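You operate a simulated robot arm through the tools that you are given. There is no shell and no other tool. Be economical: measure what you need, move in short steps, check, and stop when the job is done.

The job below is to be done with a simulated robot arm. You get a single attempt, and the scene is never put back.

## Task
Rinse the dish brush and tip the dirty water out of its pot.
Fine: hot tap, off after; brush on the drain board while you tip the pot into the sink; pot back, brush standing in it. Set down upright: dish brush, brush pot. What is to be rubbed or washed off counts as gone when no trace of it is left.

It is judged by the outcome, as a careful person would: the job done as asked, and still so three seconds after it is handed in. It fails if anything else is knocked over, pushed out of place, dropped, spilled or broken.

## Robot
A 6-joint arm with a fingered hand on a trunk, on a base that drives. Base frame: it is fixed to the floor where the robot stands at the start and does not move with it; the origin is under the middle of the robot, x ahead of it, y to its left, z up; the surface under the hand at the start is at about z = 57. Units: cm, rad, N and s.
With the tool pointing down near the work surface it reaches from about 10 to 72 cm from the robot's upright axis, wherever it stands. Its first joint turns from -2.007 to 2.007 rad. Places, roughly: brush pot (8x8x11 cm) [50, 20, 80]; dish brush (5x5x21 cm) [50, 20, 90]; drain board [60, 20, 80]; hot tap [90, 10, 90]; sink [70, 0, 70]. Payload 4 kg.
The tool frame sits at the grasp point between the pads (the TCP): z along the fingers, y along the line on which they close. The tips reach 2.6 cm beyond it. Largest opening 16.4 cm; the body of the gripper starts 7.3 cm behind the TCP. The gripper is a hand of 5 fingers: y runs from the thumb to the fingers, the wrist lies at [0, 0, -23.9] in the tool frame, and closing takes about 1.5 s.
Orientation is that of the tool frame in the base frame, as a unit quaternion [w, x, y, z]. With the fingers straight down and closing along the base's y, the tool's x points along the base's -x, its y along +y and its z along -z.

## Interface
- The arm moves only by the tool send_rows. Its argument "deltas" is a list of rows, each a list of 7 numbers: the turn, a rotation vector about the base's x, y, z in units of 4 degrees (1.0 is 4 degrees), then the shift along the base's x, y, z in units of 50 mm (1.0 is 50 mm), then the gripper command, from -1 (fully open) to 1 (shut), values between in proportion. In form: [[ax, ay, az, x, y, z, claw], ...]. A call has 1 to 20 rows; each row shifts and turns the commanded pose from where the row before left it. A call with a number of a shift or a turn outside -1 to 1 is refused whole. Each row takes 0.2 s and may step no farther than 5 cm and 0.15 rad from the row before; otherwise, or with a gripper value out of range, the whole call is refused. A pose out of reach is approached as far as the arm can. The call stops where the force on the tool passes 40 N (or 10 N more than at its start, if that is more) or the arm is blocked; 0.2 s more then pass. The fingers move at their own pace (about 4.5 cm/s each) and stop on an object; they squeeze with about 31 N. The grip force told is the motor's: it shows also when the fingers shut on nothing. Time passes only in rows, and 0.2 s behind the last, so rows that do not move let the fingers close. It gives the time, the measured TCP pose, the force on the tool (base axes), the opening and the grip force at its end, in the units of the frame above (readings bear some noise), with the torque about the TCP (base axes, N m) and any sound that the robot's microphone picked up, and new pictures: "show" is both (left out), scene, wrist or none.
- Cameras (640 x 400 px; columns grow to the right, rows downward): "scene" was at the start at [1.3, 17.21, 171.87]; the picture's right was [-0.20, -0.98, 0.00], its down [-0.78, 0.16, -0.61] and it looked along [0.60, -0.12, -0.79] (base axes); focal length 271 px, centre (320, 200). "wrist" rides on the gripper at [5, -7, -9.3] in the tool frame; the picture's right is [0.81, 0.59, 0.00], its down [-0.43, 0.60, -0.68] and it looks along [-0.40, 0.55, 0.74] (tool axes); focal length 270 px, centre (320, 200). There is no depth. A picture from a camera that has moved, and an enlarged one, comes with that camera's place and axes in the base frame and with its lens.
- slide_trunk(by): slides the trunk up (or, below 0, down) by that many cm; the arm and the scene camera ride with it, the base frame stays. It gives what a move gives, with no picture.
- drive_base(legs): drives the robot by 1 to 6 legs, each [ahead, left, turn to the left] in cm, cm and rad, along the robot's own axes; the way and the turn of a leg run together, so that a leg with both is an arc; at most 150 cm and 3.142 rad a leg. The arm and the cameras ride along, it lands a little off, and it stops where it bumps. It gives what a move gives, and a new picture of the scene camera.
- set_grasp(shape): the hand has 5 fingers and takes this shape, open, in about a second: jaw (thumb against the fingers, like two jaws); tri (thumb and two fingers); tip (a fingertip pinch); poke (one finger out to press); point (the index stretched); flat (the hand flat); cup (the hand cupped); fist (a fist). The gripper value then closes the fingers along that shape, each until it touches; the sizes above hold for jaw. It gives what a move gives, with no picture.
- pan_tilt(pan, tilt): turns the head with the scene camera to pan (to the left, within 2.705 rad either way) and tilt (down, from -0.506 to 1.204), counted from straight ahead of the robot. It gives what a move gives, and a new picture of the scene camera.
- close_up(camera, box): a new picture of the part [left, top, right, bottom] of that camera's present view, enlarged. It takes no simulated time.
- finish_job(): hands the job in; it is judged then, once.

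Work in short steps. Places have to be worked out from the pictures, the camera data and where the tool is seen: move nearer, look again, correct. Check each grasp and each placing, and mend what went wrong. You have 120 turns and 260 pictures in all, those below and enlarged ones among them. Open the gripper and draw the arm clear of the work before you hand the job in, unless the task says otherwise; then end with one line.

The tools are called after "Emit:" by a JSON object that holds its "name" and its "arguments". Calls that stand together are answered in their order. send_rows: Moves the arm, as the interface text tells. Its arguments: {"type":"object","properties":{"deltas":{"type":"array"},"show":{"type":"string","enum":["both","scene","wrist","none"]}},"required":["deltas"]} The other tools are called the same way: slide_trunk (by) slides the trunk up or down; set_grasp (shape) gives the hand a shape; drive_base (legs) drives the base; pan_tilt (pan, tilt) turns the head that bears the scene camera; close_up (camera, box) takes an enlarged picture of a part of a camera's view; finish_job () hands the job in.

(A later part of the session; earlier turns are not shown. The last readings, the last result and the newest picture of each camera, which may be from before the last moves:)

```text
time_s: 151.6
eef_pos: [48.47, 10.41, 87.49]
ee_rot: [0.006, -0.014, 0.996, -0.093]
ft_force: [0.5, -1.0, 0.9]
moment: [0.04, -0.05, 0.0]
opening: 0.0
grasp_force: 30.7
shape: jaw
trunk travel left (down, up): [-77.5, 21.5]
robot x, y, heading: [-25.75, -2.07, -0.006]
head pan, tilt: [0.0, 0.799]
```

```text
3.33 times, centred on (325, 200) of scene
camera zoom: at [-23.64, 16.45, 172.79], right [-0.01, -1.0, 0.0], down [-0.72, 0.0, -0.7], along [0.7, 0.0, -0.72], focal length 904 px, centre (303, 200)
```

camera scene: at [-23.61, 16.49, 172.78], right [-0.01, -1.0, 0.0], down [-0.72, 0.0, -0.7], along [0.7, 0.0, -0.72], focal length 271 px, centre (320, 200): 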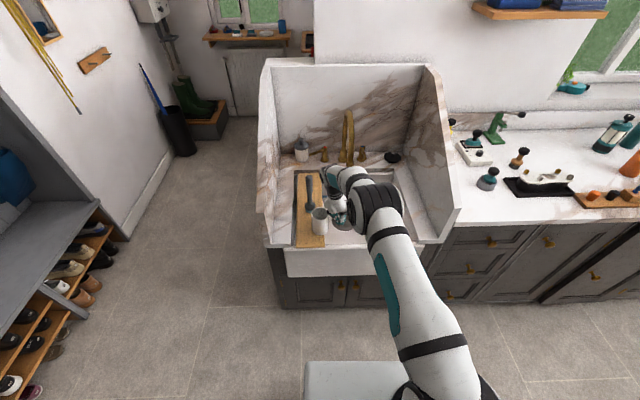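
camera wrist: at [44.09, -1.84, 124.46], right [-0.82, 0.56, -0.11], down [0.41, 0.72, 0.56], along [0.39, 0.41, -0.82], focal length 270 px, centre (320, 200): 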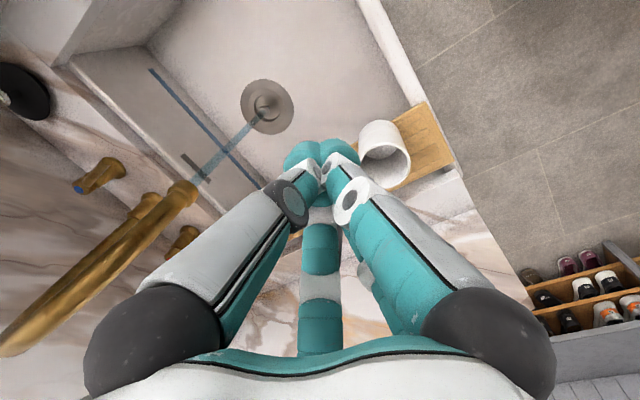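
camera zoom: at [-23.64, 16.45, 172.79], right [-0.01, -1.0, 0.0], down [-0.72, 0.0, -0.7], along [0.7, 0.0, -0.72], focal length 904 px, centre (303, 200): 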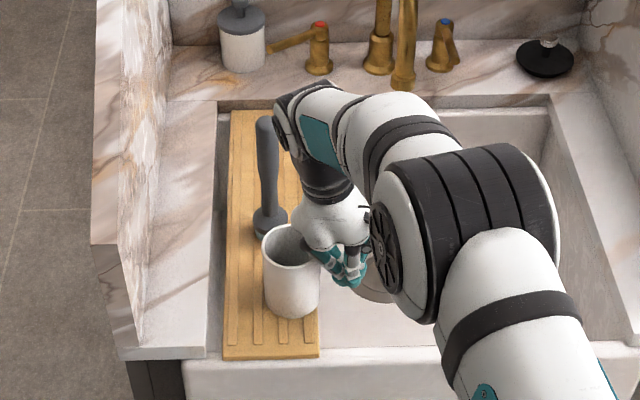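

The pot is sliding nicely and upright. Another 2 cm.

Emit:
{"name": "send_rows", "arguments": {"deltas": [[0, 0, 0, 0, 0.1, 0, 1], [0, 0, 0, 0, 0.1, 0, 1], [0, 0, 0, 0, 0.1, 0, 1], [0, 0, 0, 0, 0.1, 0, 1], [0, 0, 0, 0, -0.3, 0, 1], [0, 0, 0, 0, -0.6, 0, 1], [0, 0, 0, 0, -0.6, 0.4, 1], [0, 0, 0, 0, -0.4, 0.8, 1], [0, 0, 0, 0, 0, 0.8, 1], [0, 0, 0, 0, 0, 0.8, 1], [0, 0, 0, 0, 0, 0.8, 1]], "show": "scene"}}

Emit:
{"name": "close_up", "arguments": {"camera": "scene", "box": [275, 140, 375, 260]}}

```text
time_s: 154.0
eef_pos: [48.7, 2.81, 105.59]
ee_rot: [0.006, -0.013, 0.996, -0.092]
ft_force: [-0.9, -0.3, -0.3]
moment: [0.0, -0.01, 0.02]
opening: 0.0
grasp_force: 30.8
shape: jaw
trunk travel left (down, up): [-77.5, 21.5]
robot x, y, heading: [-25.66, -2.18, -0.005]
head pan, tilt: [0.0, 0.799]
camera scene: at [-23.72, 16.46, 172.78], right [-0.01, -1.0, 0.0], down [-0.72, 0.0, -0.7], along [0.7, 0.0, -0.72], focal length 271 px, centre (320, 200)
```

scene: 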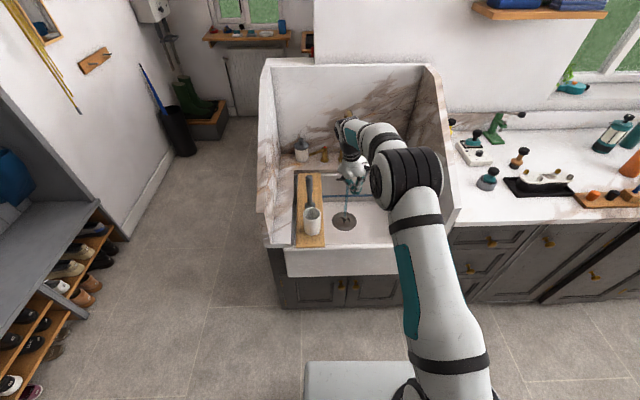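

```text
3.33 times, centred on (325, 200) of scene
camera zoom: at [-23.72, 16.46, 172.78], right [-0.01, -1.0, 0.0], down [-0.72, 0.0, -0.7], along [0.7, 0.0, -0.72], focal length 904 px, centre (303, 200)
```

zoom: 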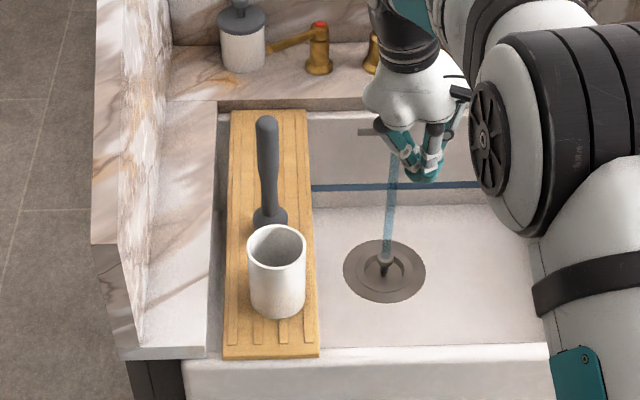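

The pot is back in its place at about [48.6, 19.3], upright and empty, with the brush upright behind it. Next I'll pick the brush up again, reproducing the pose I released it from. First I'll orient the hand (open, pitch 63°) above the pot.

Emit:
{"name": "send_rows", "arguments": {"deltas": [[0.95, 0, 0, 0, 0.3, 0.4, -1], [0.95, 0, 0, 0, 0.3, 0.4, -1], [0, -1, 0, 0, 0.3, 0.3, -1], [0, -1, 0, 0, 0.3, 0.2, -1], [0, -1, 0, 0, 0.3, 0, -1], [0, -1, 0, 0, 0.2, 0, -1], [0, -1, 0, 0, 0.2, 0, -1], [0, -1, 0, 0, 0.2, 0, -1], [0, -1, 0, 0, 0.2, 0, -1], [0, -1, 0, 0, 0.2, 0, -1], [0, -1, 0, 0, 0.2, 0, -1], [0, -1, 0, 0, 0.2, 0, -1], [0, -1, 0, 0, 0.2, 0, -1], [0, -1, 0, 0, 0.1, 0, -1], [0, -1, 0, 0, 0.1, 0, -1], [0, -1, 0, 0, 0.1, 0, -1], [0, -1, 0, 0, 0.1, 0, -1], [0, -0.7, 0, 0, 0, 0, -1], [0, 0, -0.8, 0, 0, 0, -1]], "show": "both"}}

```text
time_s: 158.0
eef_pos: [48.48, 20.52, 111.9]
ee_rot: [0.526, 0.027, 0.849, -0.044]
ft_force: [0.6, -0.3, -0.3]
moment: [-0.01, 0.01, -0.03]
opening: 16.41
grasp_force: 0.0
shape: jaw
trunk travel left (down, up): [-77.5, 21.5]
robot x, y, heading: [-25.99, -2.16, -0.005]
head pan, tilt: [0.0, 0.799]
camera scene: at [-23.64, 16.52, 172.78], right [-0.01, -1.0, 0.0], down [-0.72, 0.0, -0.7], along [0.7, 0.0, -0.72], focal length 271 px, centre (320, 200)
camera wrist: at [37.3, 14.49, 111.92], right [-0.31, 0.58, -0.75], down [-0.35, 0.66, 0.66], along [0.88, 0.47, 0.0], focal length 270 px, centre (320, 200)
```

scene: 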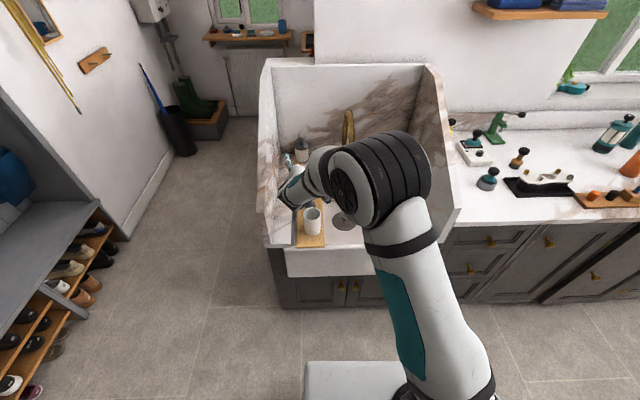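
wrist: 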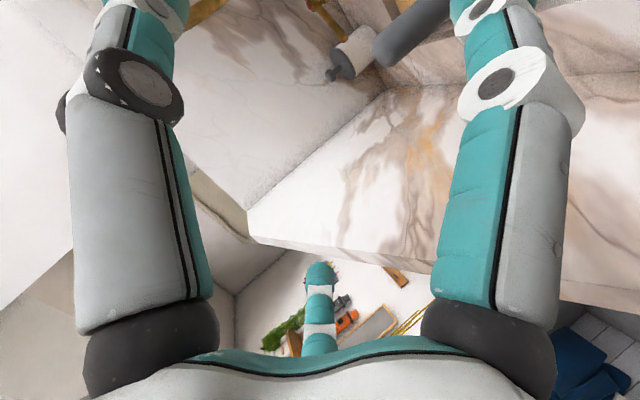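

Orientation matches. I'll approach along the hand axis so the handle ends up where it was before, but gripped 1.3 cm higher.

Emit:
{"name": "send_rows", "arguments": {"deltas": [[0, 0, 0, 0.35, -0.02, -0.7, -1], [0, 0, 0, 0.35, -0.02, -0.7, -1], [0, 0, 0, 0.35, -0.02, -0.2, -1], [0, 0, 0, 0.36, -0.02, -0.2, -1], [0, 0, 0, 0.36, -0.02, -0.2, -1], [0, 0, 0, 0.36, -0.02, -0.2, -1], [0, 0, 0, 0.36, -0.02, -0.2, -1], [0, 0, 0, 0.36, -0.02, -0.2, -1], [0, 0, 0, 0.3, -0.02, -0.18, -1], [0, 0, 0, 0, 0, 0, -1]], "show": "wrist"}}

```text
time_s: 160.2
eef_pos: [64.33, 19.53, 98.0]
ee_rot: [0.524, 0.026, 0.85, -0.043]
ft_force: [-0.3, 0.4, -0.6]
moment: [-0.04, -0.03, 0.02]
opening: 16.38
grasp_force: 0.1
shape: jaw
trunk travel left (down, up): [-77.5, 21.5]
robot x, y, heading: [-25.9, -1.75, -0.008]
head pan, tilt: [0.0, 0.799]
camera wrist: at [53.08, 13.63, 98.06], right [-0.31, 0.58, -0.75], down [-0.35, 0.66, 0.66], along [0.88, 0.47, 0.0], focal length 270 px, centre (320, 200)
```

wrist: 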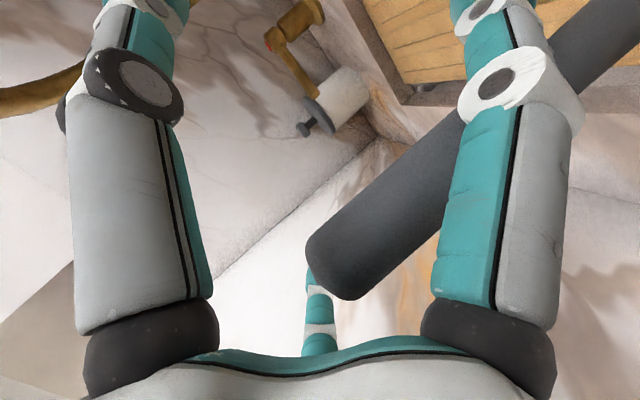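

The handle is between the fingers again. I'll lower 0.7 cm and close.

Emit:
{"name": "send_rows", "arguments": {"deltas": [[0, 0, 0, 0, 0, -0.14, -1], [0, 0, 0, 0, 0, 0, 0], [0, 0, 0, 0, 0, 0, 0.5], [0, 0, 0, 0, 0, 0, 1], [0, 0, 0, 0, 0, 0, 1], [0, 0, 0, 0, 0, 0, 1], [0, 0, 0, 0, 0, 0, 1], [0, 0, 0, 0, 0, 0, 1], [0, 0, 0, 0, 0, 0, 1], [0, 0, 0, 0, 0, 0, 1], [0, 0, 0, 0, 0, 0, 1], [0, 0, 0, 0, 0, 0, 1]], "show": "wrist"}}

```text
time_s: 162.8
eef_pos: [64.28, 19.65, 97.32]
ee_rot: [0.525, 0.027, 0.85, -0.044]
ft_force: [0.1, 0.2, -0.4]
moment: [0.01, 0.02, 0.02]
opening: 0.01
grasp_force: 31.1
shape: jaw
trunk travel left (down, up): [-77.5, 21.5]
robot x, y, heading: [-25.67, -2.24, -0.003]
head pan, tilt: [0.0, 0.799]
camera wrist: at [53.07, 13.64, 97.36], right [-0.31, 0.58, -0.75], down [-0.35, 0.66, 0.66], along [0.88, 0.47, 0.0], focal length 270 px, centre (320, 200)
```

wrist: 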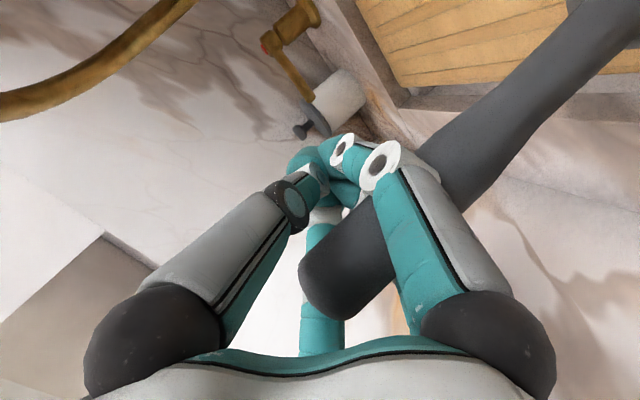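

Closed around the handle. Test lift of 2 cm.

Emit:
{"name": "send_rows", "arguments": {"deltas": [[0, 0, 0, 0, 0, 0.1, 1], [0, 0, 0, 0, 0, 0.15, 1], [0, 0, 0, 0, 0, 0.15, 1], [0, 0, 0, 0, 0, 0, 1]], "show": "wrist"}}

```text
time_s: 163.8
eef_pos: [64.27, 19.66, 99.36]
ee_rot: [0.525, 0.026, 0.85, -0.044]
ft_force: [-0.1, 0.4, -1.1]
moment: [0.0, -0.02, 0.01]
opening: 0.02
grasp_force: 31.2
shape: jaw
trunk travel left (down, up): [-77.5, 21.5]
robot x, y, heading: [-25.73, -2.05, -0.001]
head pan, tilt: [0.0, 0.799]
camera wrist: at [53.09, 13.6, 99.36], right [-0.31, 0.58, -0.75], down [-0.35, 0.66, 0.66], along [0.88, 0.47, 0.0], focal length 270 px, centre (320, 200)
```

wrist: 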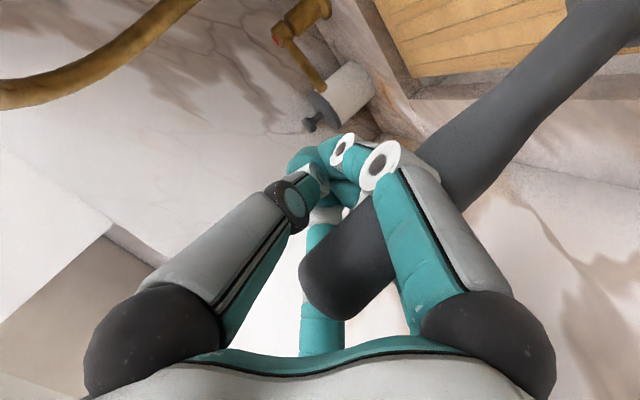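

Held firmly and vertical. I'll lift clear of the pot rim and move about 11.8 cm back over the pot.

Emit:
{"name": "send_rows", "arguments": {"deltas": [[0, 0, 0, 0, 0, 0.6, 1], [0, 0, 0, 0, 0, 0.7, 1], [0, 0, 0, 0, 0, 0.7, 1], [0, 0, 0, 0, 0, 0.7, 1], [0, 0, 0, -0.4, 0, 0, 1], [0, 0, 0, -0.5, 0, 0, 1], [0, 0, 0, -0.5, 0, 0, 1], [0, 0, 0, -0.5, 0, 0, 1], [0, 0, 0, -0.46, 0.02, 0, 1], [0, 0, 0, 0, 0, 0, 1]], "show": "both"}}

Emit:
{"name": "close_up", "arguments": {"camera": "scene", "box": [275, 150, 375, 260]}}

```text
time_s: 166.0
eef_pos: [52.51, 19.77, 112.76]
ee_rot: [0.524, 0.027, 0.85, -0.044]
ft_force: [-0.3, 0.2, -0.6]
moment: [0.0, -0.03, 0.0]
opening: 0.04
grasp_force: 31.3
shape: jaw
trunk travel left (down, up): [-77.5, 21.5]
robot x, y, heading: [-25.81, -2.34, -0.007]
head pan, tilt: [0.0, 0.799]
camera scene: at [-23.59, 16.47, 172.78], right [-0.01, -1.0, 0.0], down [-0.72, 0.0, -0.7], along [0.7, 0.0, -0.72], focal length 271 px, centre (320, 200)
camera wrist: at [41.22, 13.74, 112.72], right [-0.31, 0.58, -0.75], down [-0.35, 0.66, 0.66], along [0.88, 0.47, 0.0], focal length 270 px, centre (320, 200)
```

scene: 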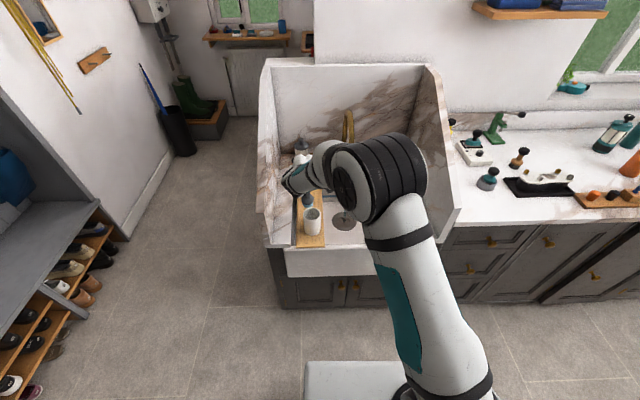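
wrist: 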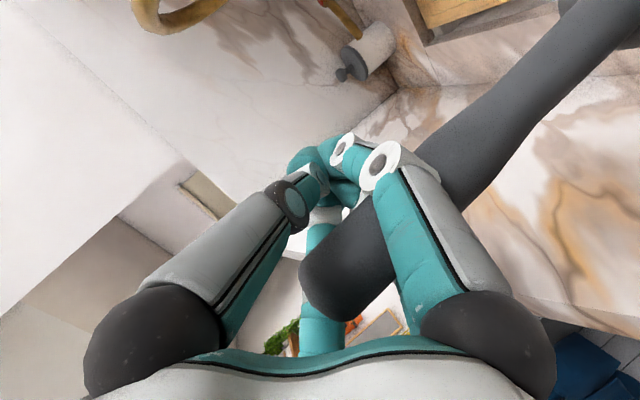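

```text
3.64 times, centred on (325, 205) of scene
camera zoom: at [-23.59, 16.47, 172.78], right [-0.01, -1.0, 0.0], down [-0.72, 0.0, -0.7], along [0.7, 0.0, -0.72], focal length 987 px, centre (302, 182)
```

zoom: 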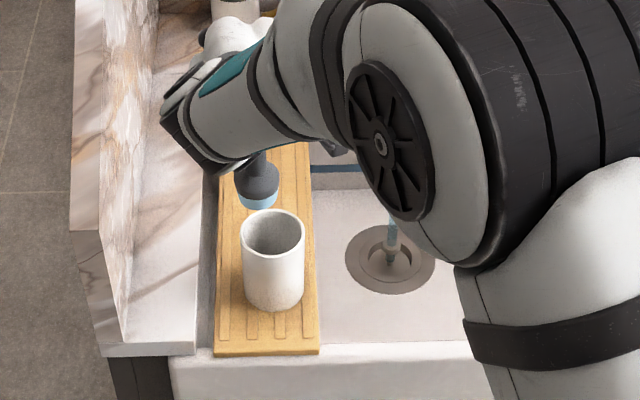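

The head bottom is about 1.5 cm left of the pot centre because the brush leans about 6° in the grip. Rotating the hand -6° about x fixes both.

Emit:
{"name": "send_rows", "arguments": {"deltas": [[-0.75, 0, 0, 0, 0, 0, 1], [-0.75, 0, 0, 0, 0, 0, 1], [0, 0, 0, 0, 0, 0, 1]], "show": "none"}}

Emit:
{"name": "close_up", "arguments": {"camera": "scene", "box": [285, 180, 335, 245]}}

```text
time_s: 166.8
eef_pos: [52.59, 19.72, 112.8]
ee_rot: [0.526, -0.001, 0.846, -0.089]
ft_force: [-0.3, 0.5, -0.2]
moment: [-0.03, -0.02, 0.0]
opening: 0.01
grasp_force: 31.3
shape: jaw
trunk travel left (down, up): [-77.5, 21.5]
robot x, y, heading: [-25.82, -2.0, -0.009]
head pan, tilt: [0.0, 0.799]
```

```text
6.15 times, centred on (310, 212) of scene
camera zoom: at [-23.63, 16.47, 172.79], right [-0.01, -1.0, 0.0], down [-0.72, 0.0, -0.7], along [0.7, 0.0, -0.72], focal length 1670 px, centre (382, 123)
```

zoom: 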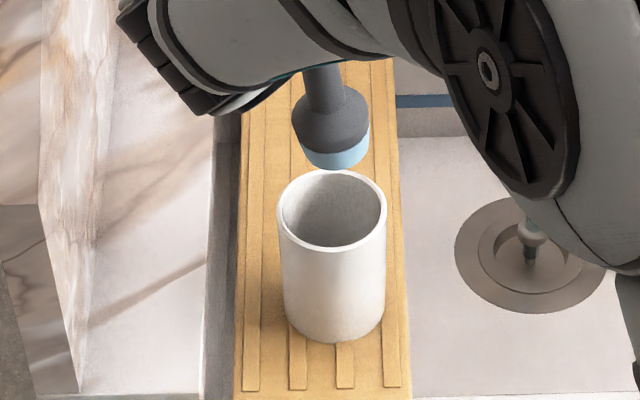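

The head is now centred over the pot's mouth. Lowering it in.

Emit:
{"name": "send_rows", "arguments": {"deltas": [[0, 0, 0, 0, 0, -0.4, 1], [0, 0, 0, 0, 0, -0.4, 1], [0, 0, 0, 0, 0, -0.4, 1], [0, 0, 0, 0, 0, 0, 1]], "show": "none"}}

Emit:
{"name": "close_up", "arguments": {"camera": "scene", "box": [285, 180, 335, 245]}}

```text
time_s: 167.8
eef_pos: [52.61, 19.78, 106.7]
ee_rot: [0.526, -0.001, 0.846, -0.088]
ft_force: [1.2, -0.6, -0.7]
moment: [-0.01, -0.05, 0.03]
opening: 0.01
grasp_force: 31.0
shape: jaw
trunk travel left (down, up): [-77.5, 21.5]
robot x, y, heading: [-25.61, -2.59, -0.001]
head pan, tilt: [0.0, 0.799]
```

```text
6.15 times, centred on (310, 212) of scene
camera zoom: at [-23.66, 16.46, 172.79], right [-0.01, -1.0, 0.0], down [-0.72, 0.0, -0.7], along [0.7, 0.0, -0.72], focal length 1670 px, centre (382, 123)
```

zoom: 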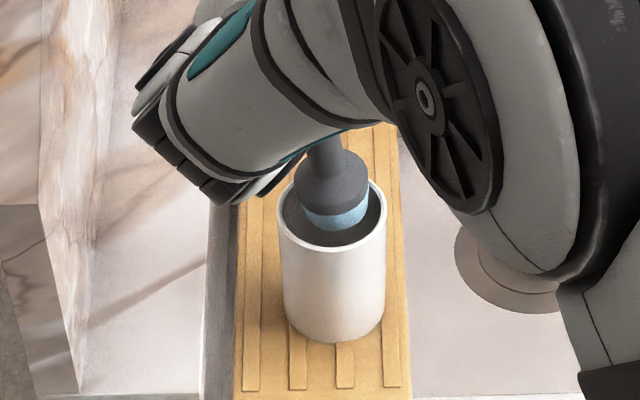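

The head is entering the pot, centred. I'll continue down, watching the force.

Emit:
{"name": "send_rows", "arguments": {"deltas": [[0, 0, 0, -0.02, 0, -0.3, 1], [0, 0, 0, 0, 0, -0.3, 1], [0, 0, 0, 0, 0, -0.3, 1], [0, 0, 0, 0, 0, -0.2, 1], [0, 0, 0, 0, 0, 0, 1]], "show": "none"}}

Emit:
{"name": "send_rows", "arguments": {"deltas": [[0, 0, 0, 0, 0, -0.1, 1], [0, 0, 0, 0, 0, 0, 1]], "show": "none"}}

Emit:
{"name": "send_rows", "arguments": {"deltas": [[0, 0, 0, 0, 0, -0.1, 1], [0, 0, 0, 0, 0, 0, 1]], "show": "none"}}

Emit:
{"name": "close_up", "arguments": {"camera": "scene", "box": [285, 180, 335, 245]}}

```text
time_s: 169.0
eef_pos: [52.31, 19.7, 101.39]
ee_rot: [0.525, -0.001, 0.846, -0.089]
ft_force: [-0.1, -0.4, -0.8]
moment: [0.0, 0.01, 0.01]
opening: 0.0
grasp_force: 31.5
shape: jaw
trunk travel left (down, up): [-77.5, 21.5]
robot x, y, heading: [-25.65, -2.34, -0.005]
head pan, tilt: [0.0, 0.799]
```

```text
time_s: 169.6
eef_pos: [52.31, 19.67, 100.97]
ee_rot: [0.524, -0.001, 0.847, -0.089]
ft_force: [1.0, -0.6, -1.2]
moment: [0.01, -0.03, 0.0]
opening: 0.0
grasp_force: 31.4
shape: jaw
trunk travel left (down, up): [-77.5, 21.5]
robot x, y, heading: [-26.22, -2.19, -0.005]
head pan, tilt: [0.0, 0.799]
```

```text
time_s: 170.2
eef_pos: [52.38, 19.76, 100.44]
ee_rot: [0.526, -0.001, 0.846, -0.089]
ft_force: [0.3, -0.2, -0.5]
moment: [0.02, -0.01, 0.0]
opening: 0.01
grasp_force: 30.8
shape: jaw
trunk travel left (down, up): [-77.5, 21.5]
robot x, y, heading: [-25.87, -2.38, -0.003]
head pan, tilt: [0.0, 0.799]
```

```text
6.15 times, centred on (310, 212) of scene
camera zoom: at [-23.63, 16.48, 172.79], right [-0.01, -1.0, 0.0], down [-0.72, 0.0, -0.7], along [0.7, 0.0, -0.72], focal length 1670 px, centre (382, 123)
```

zoom: 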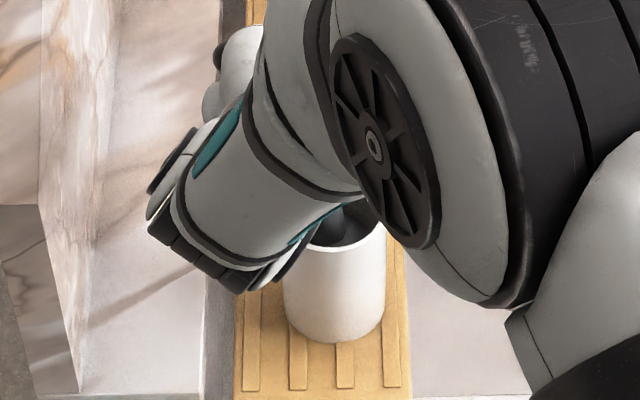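

The brush is going in with no side contact. More small steps to find the pot bottom.

Emit:
{"name": "send_rows", "arguments": {"deltas": [[0, 0, 0, 0, 0, -0.08, 1], [0, 0, 0, 0, 0, 0, 1]], "show": "none"}}

Emit:
{"name": "send_rows", "arguments": {"deltas": [[0, 0, 0, 0, 0, -0.08, 1], [0, 0, 0, 0, 0, 0, 1]], "show": "none"}}

Emit:
{"name": "send_rows", "arguments": {"deltas": [[0, 0, 0, 0, 0, -0.08, 1], [0, 0, 0, 0, 0, 0, 1]], "show": "none"}}

Emit:
{"name": "send_rows", "arguments": {"deltas": [[0, 0, 0, 0, 0, -0.06, 1], [0, 0, 0, 0, 0, 0, 1]], "show": "none"}}

```text
time_s: 170.8
eef_pos: [52.45, 19.6, 100.0]
ee_rot: [0.526, -0.001, 0.846, -0.089]
ft_force: [0.5, 0.1, -0.9]
moment: [0.0, -0.03, 0.02]
opening: 0.02
grasp_force: 30.6
shape: jaw
trunk travel left (down, up): [-77.5, 21.5]
robot x, y, heading: [-25.88, -2.35, -0.009]
head pan, tilt: [0.0, 0.799]
```

```text
time_s: 171.4
eef_pos: [52.4, 19.69, 99.61]
ee_rot: [0.526, 0.0, 0.846, -0.089]
ft_force: [-0.2, 0.4, -1.1]
moment: [0.01, 0.0, -0.01]
opening: 0.0
grasp_force: 31.3
shape: jaw
trunk travel left (down, up): [-77.5, 21.5]
robot x, y, heading: [-26.22, -2.22, -0.005]
head pan, tilt: [0.0, 0.799]
```

```text
time_s: 172.0
eef_pos: [52.52, 19.78, 99.35]
ee_rot: [0.525, -0.001, 0.846, -0.088]
ft_force: [1.0, 0.9, -0.7]
moment: [-0.01, 0.0, 0.0]
opening: 0.01
grasp_force: 31.9
shape: jaw
trunk travel left (down, up): [-77.5, 21.5]
robot x, y, heading: [-25.88, -2.46, -0.003]
head pan, tilt: [0.0, 0.799]
```

```text
time_s: 172.6
eef_pos: [52.4, 19.72, 98.99]
ee_rot: [0.525, -0.001, 0.846, -0.088]
ft_force: [0.6, -0.1, -0.4]
moment: [-0.01, 0.02, -0.02]
opening: 0.01
grasp_force: 30.6
shape: jaw
trunk travel left (down, up): [-77.5, 21.5]
robot x, y, heading: [-25.7, -2.11, -0.004]
head pan, tilt: [0.0, 0.799]
```

Continuing down carefully.

Emit:
{"name": "send_rows", "arguments": {"deltas": [[0, 0, 0, 0, 0, -0.06, 1], [0, 0, 0, 0, 0, 0, 1]], "show": "none"}}

Emit:
{"name": "send_rows", "arguments": {"deltas": [[0, 0, 0, 0, 0, -0.06, 1], [0, 0, 0, 0, 0, 0, 1]], "show": "none"}}

Emit:
{"name": "send_rows", "arguments": {"deltas": [[0, 0, 0, 0, 0, -0.06, 1], [0, 0, 0, 0, 0, 0, 1]], "show": "wrist"}}

```text
time_s: 173.2
eef_pos: [52.48, 19.71, 98.46]
ee_rot: [0.526, 0.0, 0.846, -0.089]
ft_force: [0.4, 1.2, -0.8]
moment: [0.02, -0.01, -0.01]
opening: 0.0
grasp_force: 31.2
shape: jaw
trunk travel left (down, up): [-77.5, 21.5]
robot x, y, heading: [-25.93, -2.13, -0.006]
head pan, tilt: [0.0, 0.799]
```

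```text
time_s: 173.8
eef_pos: [52.45, 19.74, 98.3]
ee_rot: [0.526, -0.002, 0.846, -0.088]
ft_force: [-0.6, -0.2, 1.4]
moment: [-0.01, 0.04, 0.0]
opening: 0.01
grasp_force: 30.6
shape: jaw
trunk travel left (down, up): [-77.5, 21.5]
robot x, y, heading: [-25.66, -2.32, -0.001]
head pan, tilt: [0.0, 0.799]
```

```text
time_s: 174.4
eef_pos: [52.43, 19.67, 97.93]
ee_rot: [0.526, -0.001, 0.846, -0.089]
ft_force: [-1.2, -0.2, 4.2]
moment: [0.0, 0.13, 0.02]
opening: 0.0
grasp_force: 30.9
shape: jaw
trunk travel left (down, up): [-77.5, 21.5]
robot x, y, heading: [-25.75, -2.53, -0.002]
head pan, tilt: [0.0, 0.799]
camera wrist: at [41.17, 13.7, 98.6], right [-0.31, 0.5, -0.81], down [-0.36, 0.73, 0.59], along [0.88, 0.47, -0.05], focal length 270 px, centre (320, 200)
```

wrist: 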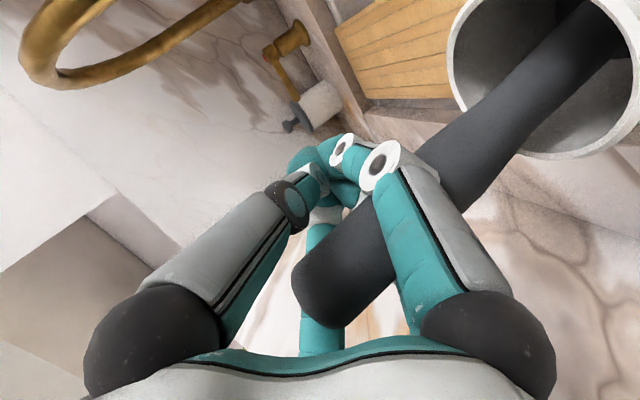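

It's touching the pot bottom (5 N, centred). I'll release gently.

Emit:
{"name": "send_rows", "arguments": {"deltas": [[0, 0, 0, 0, 0, 0, 0.8], [0, 0, 0, 0, 0, 0, 0.6], [0, 0, 0, 0, 0, 0, 0.4], [0, 0, 0, 0, 0, 0, 0.2]], "show": "wrist"}}

```text
time_s: 175.4
eef_pos: [52.42, 19.67, 97.86]
ee_rot: [0.527, 0.0, 0.845, -0.088]
ft_force: [0.3, -0.4, 0.3]
moment: [0.01, 0.0, 0.02]
opening: 6.02
grasp_force: 0.1
shape: jaw
trunk travel left (down, up): [-77.5, 21.5]
robot x, y, heading: [-25.56, -1.89, -0.01]
head pan, tilt: [0.0, 0.799]
camera wrist: at [41.19, 13.72, 98.55], right [-0.31, 0.5, -0.81], down [-0.35, 0.73, 0.59], along [0.88, 0.47, -0.05], focal length 270 px, centre (320, 200)
```

wrist: 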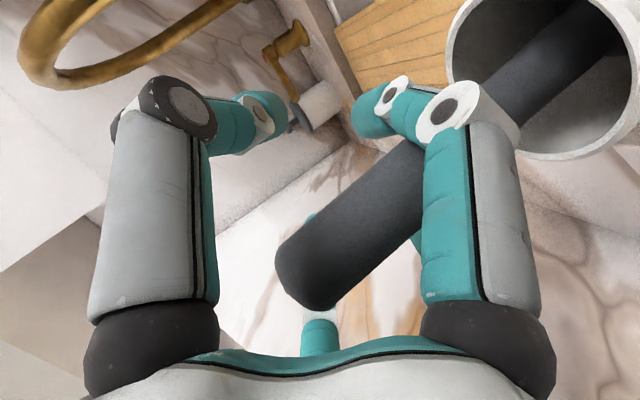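

Standing freely. I'll open fully and withdraw along the hand axis.

Emit:
{"name": "send_rows", "arguments": {"deltas": [[0, 0, 0, 0, 0, 0, -0.2], [0, 0, 0, 0, 0, 0, -0.6], [0, 0, 0, 0, 0, 0, -1], [0, 0, 0, 0, 0, 0, -1], [0, 0, 0, 0, 0, 0, -1], [0, 0, 0, -0.27, 0.045, 0.13, -1], [0, 0, 0, -0.36, 0.06, 0.18, -1], [0, 0, 0, -0.36, 0.06, 0.18, -1], [0, 0, 0, -0.36, 0.06, 0.18, -1], [0, 0, 0, -0.36, 0.06, 0.3, -1], [0, 0, 0, -0.3, 0.06, 0.5, -1], [0, 0, 0, -0.2, 0, 0.7, -1], [0, 0, 0, 0, 0, 0.7, -1]], "show": "both"}}

Emit:
{"name": "close_up", "arguments": {"camera": "scene", "box": [275, 150, 375, 260]}}

```text
time_s: 178.2
eef_pos: [41.37, 21.28, 112.33]
ee_rot: [0.526, -0.001, 0.846, -0.088]
ft_force: [0.3, 0.3, -0.1]
moment: [0.04, 0.0, 0.0]
opening: 16.37
grasp_force: 0.1
shape: jaw
trunk travel left (down, up): [-77.5, 21.5]
robot x, y, heading: [-25.84, -2.44, -0.002]
head pan, tilt: [0.0, 0.799]
camera scene: at [-23.7, 16.44, 172.78], right [-0.01, -1.0, 0.0], down [-0.72, 0.0, -0.7], along [0.7, 0.0, -0.72], focal length 271 px, centre (320, 200)
camera wrist: at [30.19, 15.37, 112.91], right [-0.31, 0.5, -0.81], down [-0.35, 0.73, 0.59], along [0.88, 0.47, -0.05], focal length 270 px, centre (320, 200)
```

scene: 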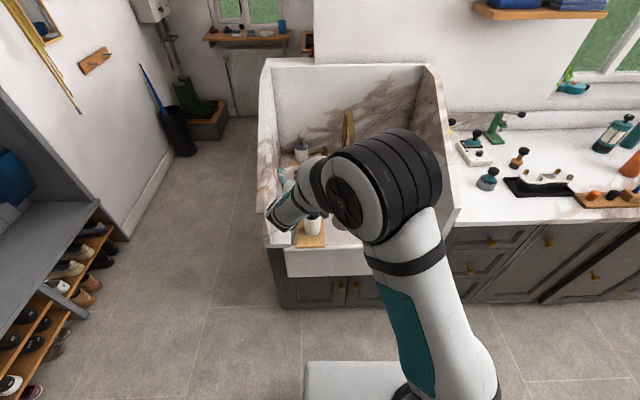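
wrist: 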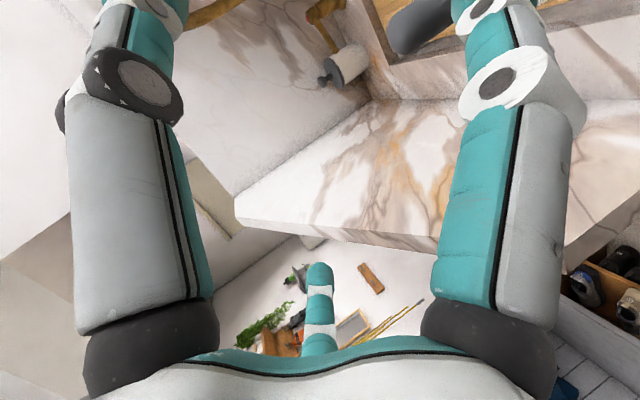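

```text
3.64 times, centred on (325, 205) of scene
camera zoom: at [-23.7, 16.44, 172.78], right [-0.01, -1.0, 0.0], down [-0.72, 0.0, -0.7], along [0.7, 0.0, -0.72], focal length 987 px, centre (302, 182)
```

zoom: 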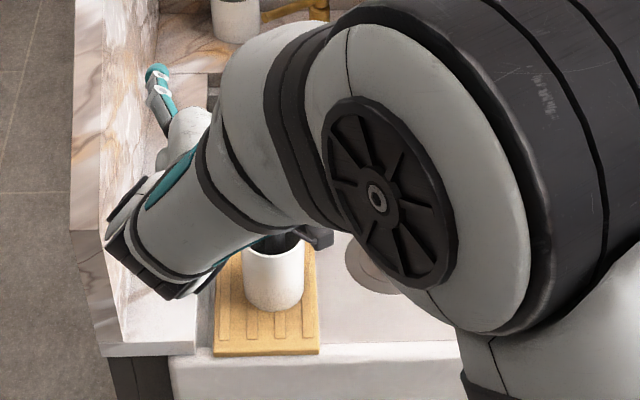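

The brush now stands in the pot. Last is the hot tap. I'll raise the hand a bit and drive the base forward to its original spot for reach.

Emit:
{"name": "send_rows", "arguments": {"deltas": [[0, 0, 0, 0, 0, 0.8, -1], [0, 0, 0, 0, 0, 0.8, -1]], "show": "none"}}

Emit:
{"name": "drive_base", "arguments": {"legs": [[25.5, 2, 0]]}}

Emit:
{"name": "set_grasp", "arguments": {"shape": "poke"}}

```text
time_s: 178.8
eef_pos: [41.54, 21.38, 120.37]
ee_rot: [0.526, -0.001, 0.846, -0.089]
ft_force: [-0.2, -0.3, -0.3]
moment: [0.0, 0.0, -0.01]
opening: 16.39
grasp_force: 0.1
shape: jaw
trunk travel left (down, up): [-77.5, 21.5]
robot x, y, heading: [-25.87, -2.3, -0.002]
head pan, tilt: [0.0, 0.799]
```

```text
time_s: 180.6
eef_pos: [66.86, 23.59, 120.22]
ee_rot: [0.526, -0.002, 0.846, -0.087]
ft_force: [-0.1, 0.4, -0.1]
moment: [0.01, -0.04, -0.02]
opening: 16.37
grasp_force: 0.0
shape: jaw
trunk travel left (down, up): [-77.5, 21.5]
robot x, y, heading: [-0.57, -0.43, 0.002]
head pan, tilt: [0.0, 0.799]
camera scene: at [1.58, 18.42, 172.78], right [0.0, -1.0, 0.0], down [-0.72, 0.0, -0.7], along [0.7, 0.0, -0.72], focal length 271 px, centre (320, 200)
```

scene: 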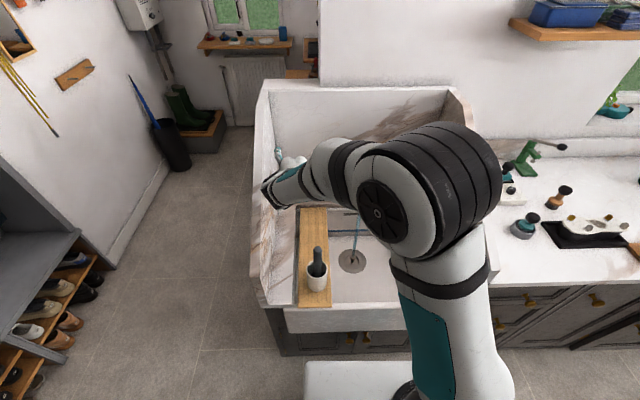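

```text
time_s: 181.5
eef_pos: [66.65, 23.52, 120.34]
ee_rot: [0.526, -0.002, 0.846, -0.088]
ft_force: [-0.4, 0.0, -0.3]
moment: [0.01, 0.01, 0.06]
opening: 0.01
grasp_force: 0.0
shape: poke
trunk travel left (down, up): [-77.5, 21.5]
robot x, y, heading: [-0.71, -0.08, -0.004]
head pan, tilt: [0.0, 0.799]
```

The brush is seen standing in the pot. Now I'll orient the hand to the tap-turning pose (yaw -24°, pitch about 60°) and approach to hover near the lever.

Emit:
{"name": "send_rows", "arguments": {"deltas": [[1, 0, 0, 0, 0, -0.3, -1], [1, 0, 0, 0.2, 0, -0.3, -1], [0.2, 0, -0.7, 0.2, -0.1, -0.3, -1], [0, 0, -1, 0.3, -0.1, -0.4, -1], [0, 0, -1, 0.3, -0.1, -0.4, -1], [0, 0, -1, 0.4, 0, -0.4, -1], [0, 0, -1, 0.4, 0, -0.4, -1], [0, 0, 0, 0.4, 0, -0.3, -1], [0, 0, 0, 0.2, 0, -0.3, -1]], "show": "both"}}

```text
time_s: 183.5
eef_pos: [78.84, 21.91, 104.9]
ee_rot: [0.514, 0.177, 0.833, -0.108]
ft_force: [-0.1, 0.4, -0.4]
moment: [-0.01, -0.01, 0.0]
opening: 0.0
grasp_force: 0.0
shape: poke
trunk travel left (down, up): [-77.5, 21.5]
robot x, y, heading: [-0.66, 0.06, -0.0]
head pan, tilt: [0.0, 0.799]
camera scene: at [1.5, 18.44, 172.78], right [0.0, -1.0, 0.0], down [-0.72, 0.0, -0.7], along [0.7, 0.0, -0.72], focal length 271 px, centre (320, 200)
camera wrist: at [66.3, 19.85, 104.58], right [-0.09, 0.69, -0.72], down [-0.14, 0.71, 0.69], along [0.99, 0.16, 0.03], focal length 270 px, centre (320, 200)
```

scene: 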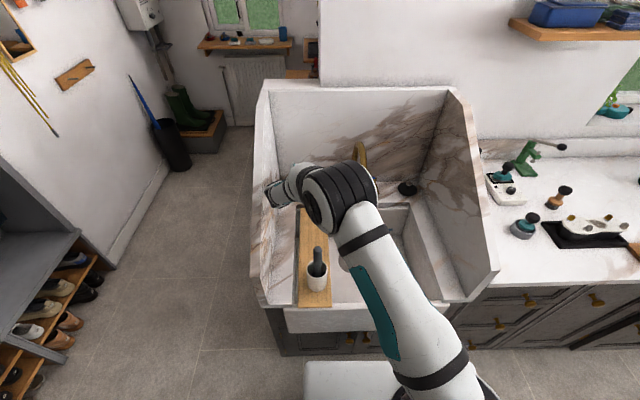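
wrist: 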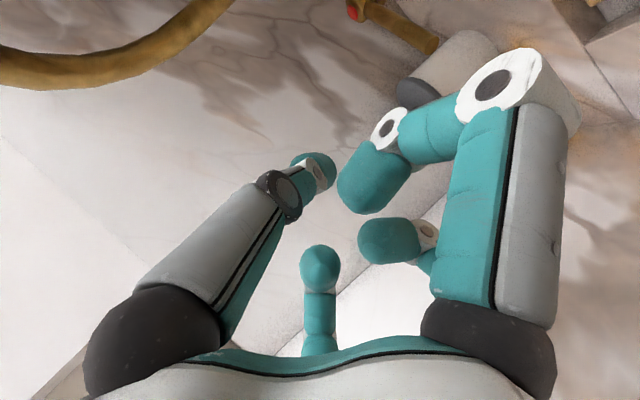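

The lever tip reads [90.5, 21], matching my estimate, and the soap pot is centred at [96, 25.1]. I'll bring the poke fingertip to just outside the lever's end, first above it.

Emit:
{"name": "send_rows", "arguments": {"deltas": [[0, 0, 0, 0.4, 0.09, -0.2, -1], [0, 0, 0, 0.5, 0.09, -0.3, -1], [0, 0, 0, 0.5, 0.09, -0.4, -1], [0, 0, 0, 0.4, 0.09, -0.4, -1], [0, 0, 0, 0.25, 0, -0.3, -1], [0, 0, 0, 0, 0, 0, -1]], "show": "both"}}

Emit:
{"name": "close_up", "arguments": {"camera": "scene", "box": [270, 130, 390, 220]}}

```text
time_s: 184.9
eef_pos: [89.05, 23.81, 96.74]
ee_rot: [0.514, 0.177, 0.832, -0.108]
ft_force: [0.1, 0.5, -0.3]
moment: [-0.04, 0.0, -0.01]
opening: 0.0
grasp_force: 0.1
shape: poke
trunk travel left (down, up): [-77.5, 21.5]
robot x, y, heading: [-0.83, -0.38, 0.001]
head pan, tilt: [0.0, 0.799]
camera scene: at [1.43, 18.41, 172.79], right [0.0, -1.0, 0.0], down [-0.72, 0.0, -0.7], along [0.7, 0.0, -0.72], focal length 271 px, centre (320, 200)
camera wrist: at [76.48, 21.7, 96.46], right [-0.09, 0.69, -0.72], down [-0.14, 0.71, 0.69], along [0.99, 0.16, 0.03], focal length 270 px, centre (320, 200)
```

scene: 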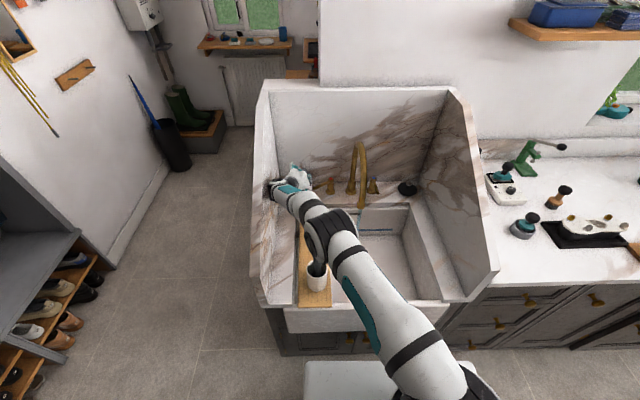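
wrist: 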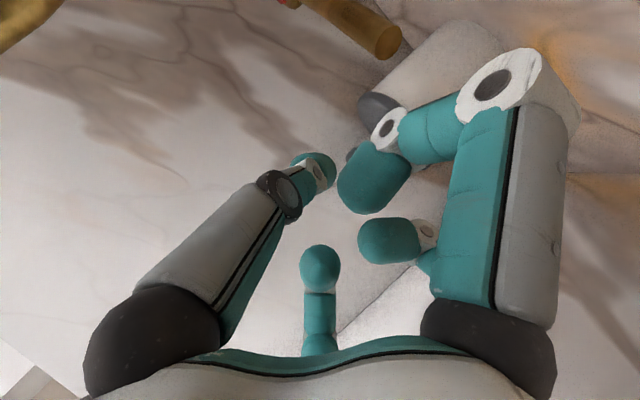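

```text
4.44 times, centred on (330, 175) of scene
camera zoom: at [1.43, 18.41, 172.79], right [0.0, -1.0, 0.0], down [-0.72, 0.0, -0.7], along [0.7, 0.0, -0.72], focal length 1206 px, centre (276, 311)
```

zoom: 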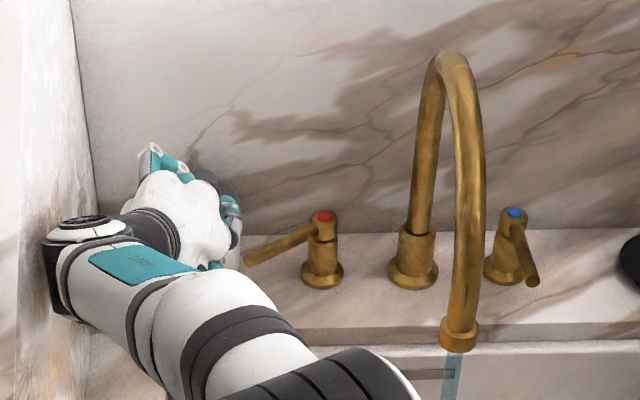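

Positions agree. Before descending I'll check the forearm's clearance above the brush and pot.

Emit:
{"name": "close_up", "arguments": {"camera": "scene", "box": [280, 190, 370, 310]}}

```text
3.33 times, centred on (325, 250) of scene
camera zoom: at [1.43, 18.41, 172.79], right [0.0, -1.0, 0.0], down [-0.72, 0.0, -0.7], along [0.7, 0.0, -0.72], focal length 904 px, centre (303, 33)
```

zoom: 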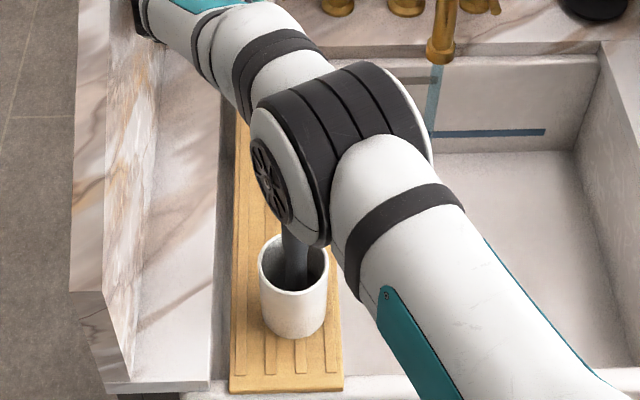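

The elbow sits close over the brush in this pose. I'll turn the hand to yaw 0 at this height, which brings the wrist and elbow to the right and away from the brush, and check again.

Emit:
{"name": "send_rows", "arguments": {"deltas": [[0, 0, 1, 0, -0.03, 0.05, -1], [0, 0, 1, 0, -0.03, 0.05, -1], [0, 0, 1, 0, -0.03, 0.05, -1], [0, 0, 1, 0, -0.03, 0, -1], [0, 0, 1, 0, -0.04, 0, -1], [0, 0, 1, 0, -0.04, 0, -1]], "show": "wrist"}}

Emit:
{"name": "close_up", "arguments": {"camera": "scene", "box": [270, 140, 390, 310]}}

```text
time_s: 186.3
eef_pos: [88.85, 22.81, 97.52]
ee_rot: [0.526, -0.002, 0.851, 0.003]
ft_force: [0.6, 0.2, -0.5]
moment: [-0.01, -0.02, 0.0]
opening: 0.0
grasp_force: 0.0
shape: poke
trunk travel left (down, up): [-77.5, 21.5]
robot x, y, heading: [-0.46, -0.26, -0.002]
head pan, tilt: [0.0, 0.799]
camera wrist: at [78.28, 15.85, 97.25], right [-0.37, 0.59, -0.72], down [-0.41, 0.59, 0.69], along [0.83, 0.55, 0.03], focal length 270 px, centre (320, 200)
```

wrist: 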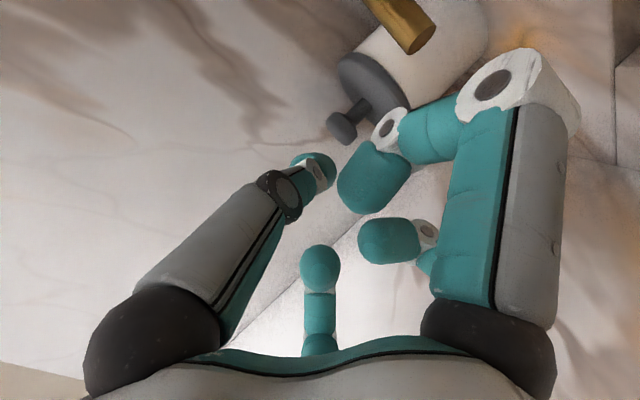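

```text
2.35 times, centred on (330, 225) of scene
camera zoom: at [1.46, 18.37, 172.79], right [0.0, -1.0, 0.0], down [-0.72, 0.0, -0.7], along [0.7, 0.0, -0.72], focal length 638 px, centre (296, 141)
```

zoom: 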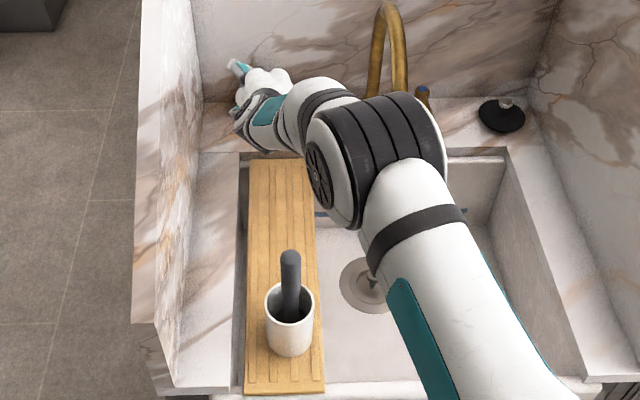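

Now the elbow is well clear and the brush stands upright in the pot. I'll lower the fingertip just outside the lever's end.

Emit:
{"name": "send_rows", "arguments": {"deltas": [[0, 0, 0, -0.09, 0.12, -0.3, -1], [0, 0, 0, 0, 0, -0.4, -1], [0, 0, 0, 0, 0, -0.4, -1], [0, 0, 0, 0, 0, -0.36, -1], [0, 0, 0, 0, 0, 0, -1]], "show": "wrist"}}

```text
time_s: 187.5
eef_pos: [88.52, 23.31, 90.19]
ee_rot: [0.525, -0.001, 0.851, 0.002]
ft_force: [-1.3, 0.0, 0.8]
moment: [0.01, -0.03, -0.03]
opening: 0.0
grasp_force: 0.1
shape: poke
trunk travel left (down, up): [-77.5, 21.5]
robot x, y, heading: [-0.84, -0.56, -0.003]
head pan, tilt: [0.0, 0.799]
camera wrist: at [77.87, 16.33, 89.87], right [-0.36, 0.59, -0.72], down [-0.41, 0.59, 0.69], along [0.83, 0.55, 0.03], focal length 270 px, centre (320, 200)
```

wrist: 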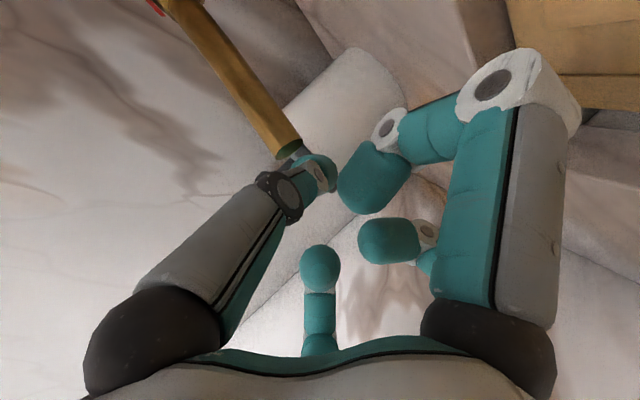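

The fingertip sits just outside the lever's end. I'll push it back along its arc toward the closed position in small steps.

Emit:
{"name": "send_rows", "arguments": {"deltas": [[0, 0, 0, -0.03, -0.2, 0, -1], [0, 0, 0, -0.03, -0.2, 0, -1], [0, 0, 0, -0.04, -0.2, 0, -1], [0, 0, 0, -0.1, -0.14, 0, -1], [0, 0, 0, -0.12, -0.13, 0, -1]], "show": "wrist"}}

```text
time_s: 188.7
eef_pos: [87.02, 18.92, 90.2]
ee_rot: [0.524, 0.0, 0.851, 0.002]
ft_force: [0.1, 0.9, 0.8]
moment: [-0.02, 0.02, -0.05]
opening: 0.0
grasp_force: 0.0
shape: poke
trunk travel left (down, up): [-77.5, 21.5]
robot x, y, heading: [-0.53, -0.27, -0.003]
head pan, tilt: [0.0, 0.799]
camera wrist: at [76.24, 11.95, 89.84], right [-0.36, 0.59, -0.72], down [-0.41, 0.59, 0.69], along [0.84, 0.55, 0.03], focal length 270 px, centre (320, 200)
```

wrist: 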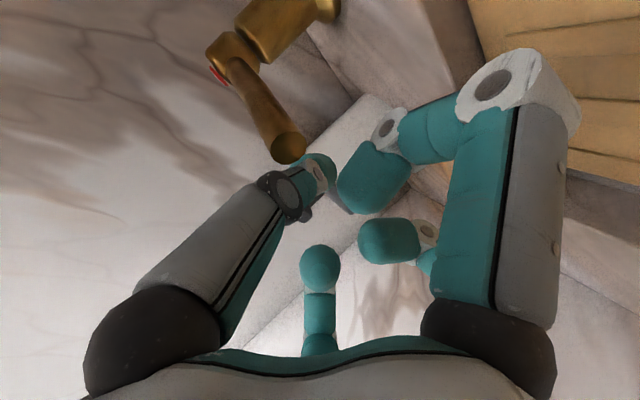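

The lever is following, at about 28° now. I'll continue to closed.

Emit:
{"name": "send_rows", "arguments": {"deltas": [[0, 0, 0, -0.12, -0.16, 0, -1], [0, 0, 0, -0.1, -0.18, 0, -1], [0, 0, 0, -0.08, -0.2, 0, -1], [0, 0, 0, -0.04, -0.18, 0, -1]], "show": "both"}}

```text
time_s: 189.7
eef_pos: [85.27, 15.49, 90.14]
ee_rot: [0.525, -0.001, 0.851, 0.002]
ft_force: [0.1, -0.1, 0.4]
moment: [-0.01, 0.0, 0.0]
opening: 0.0
grasp_force: 0.1
shape: poke
trunk travel left (down, up): [-77.5, 21.5]
robot x, y, heading: [-0.03, -0.36, -0.001]
head pan, tilt: [0.0, 0.799]
camera scene: at [1.45, 18.4, 172.79], right [0.0, -1.0, 0.0], down [-0.72, 0.0, -0.7], along [0.7, 0.0, -0.72], focal length 271 px, centre (320, 200)
camera wrist: at [74.62, 8.54, 89.88], right [-0.36, 0.59, -0.72], down [-0.41, 0.59, 0.69], along [0.83, 0.55, 0.03], focal length 270 px, centre (320, 200)
```

scene: 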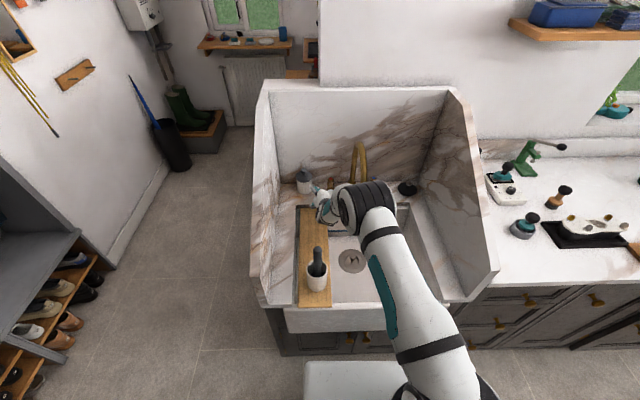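
wrist: 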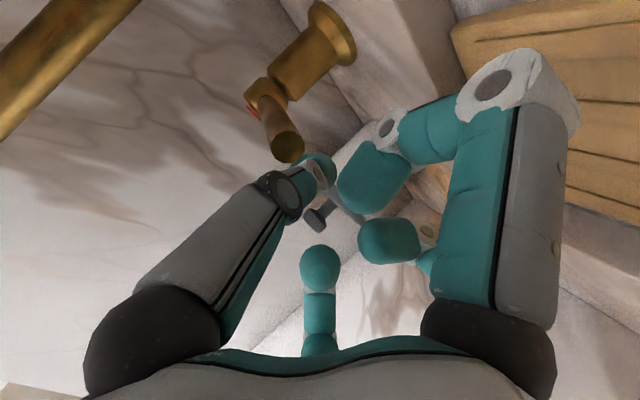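

About 7° remain. I'll push gently to the stop, in small steps.

Emit:
{"name": "send_rows", "arguments": {"deltas": [[0, 0, 0, -0.02, -0.1, 0, -1], [0, 0, 0, 0, -0.1, 0, -1], [0, 0, 0, 0, -0.08, 0, -1], [0, 0, 0, 0, 0, 0, -1]], "show": "wrist"}}

Emit:
{"name": "close_up", "arguments": {"camera": "scene", "box": [300, 150, 420, 290]}}

```text
time_s: 190.7
eef_pos: [85.04, 14.19, 90.28]
ee_rot: [0.526, -0.001, 0.851, 0.001]
ft_force: [-2.9, 8.3, 3.4]
moment: [0.0, -0.02, -0.04]
opening: 0.0
grasp_force: 0.0
shape: poke
trunk travel left (down, up): [-77.5, 21.5]
robot x, y, heading: [-0.62, -0.67, 0.002]
head pan, tilt: [0.0, 0.799]
camera wrist: at [74.44, 7.19, 89.93], right [-0.36, 0.59, -0.72], down [-0.41, 0.59, 0.69], along [0.83, 0.55, 0.03], focal length 270 px, centre (320, 200)
```

wrist: 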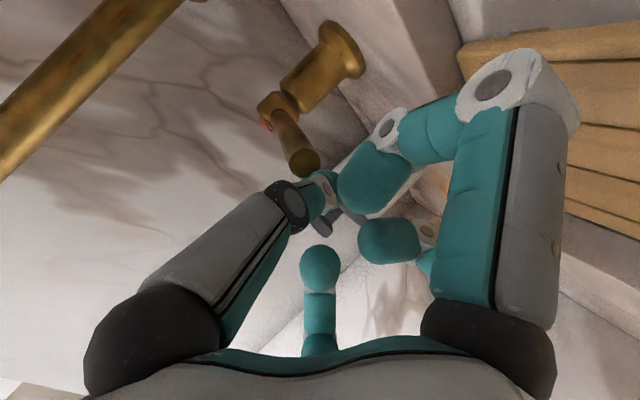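

```text
2.86 times, centred on (360, 220) of scene
camera zoom: at [1.34, 18.51, 172.78], right [0.0, -1.0, 0.0], down [-0.72, 0.0, -0.7], along [0.7, 0.0, -0.72], focal length 775 px, centre (206, 143)
```

zoom: 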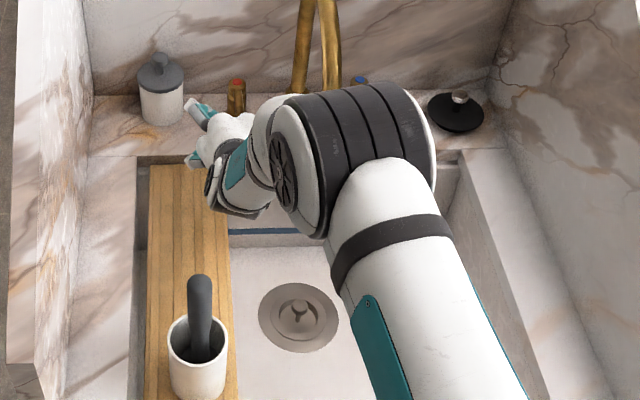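

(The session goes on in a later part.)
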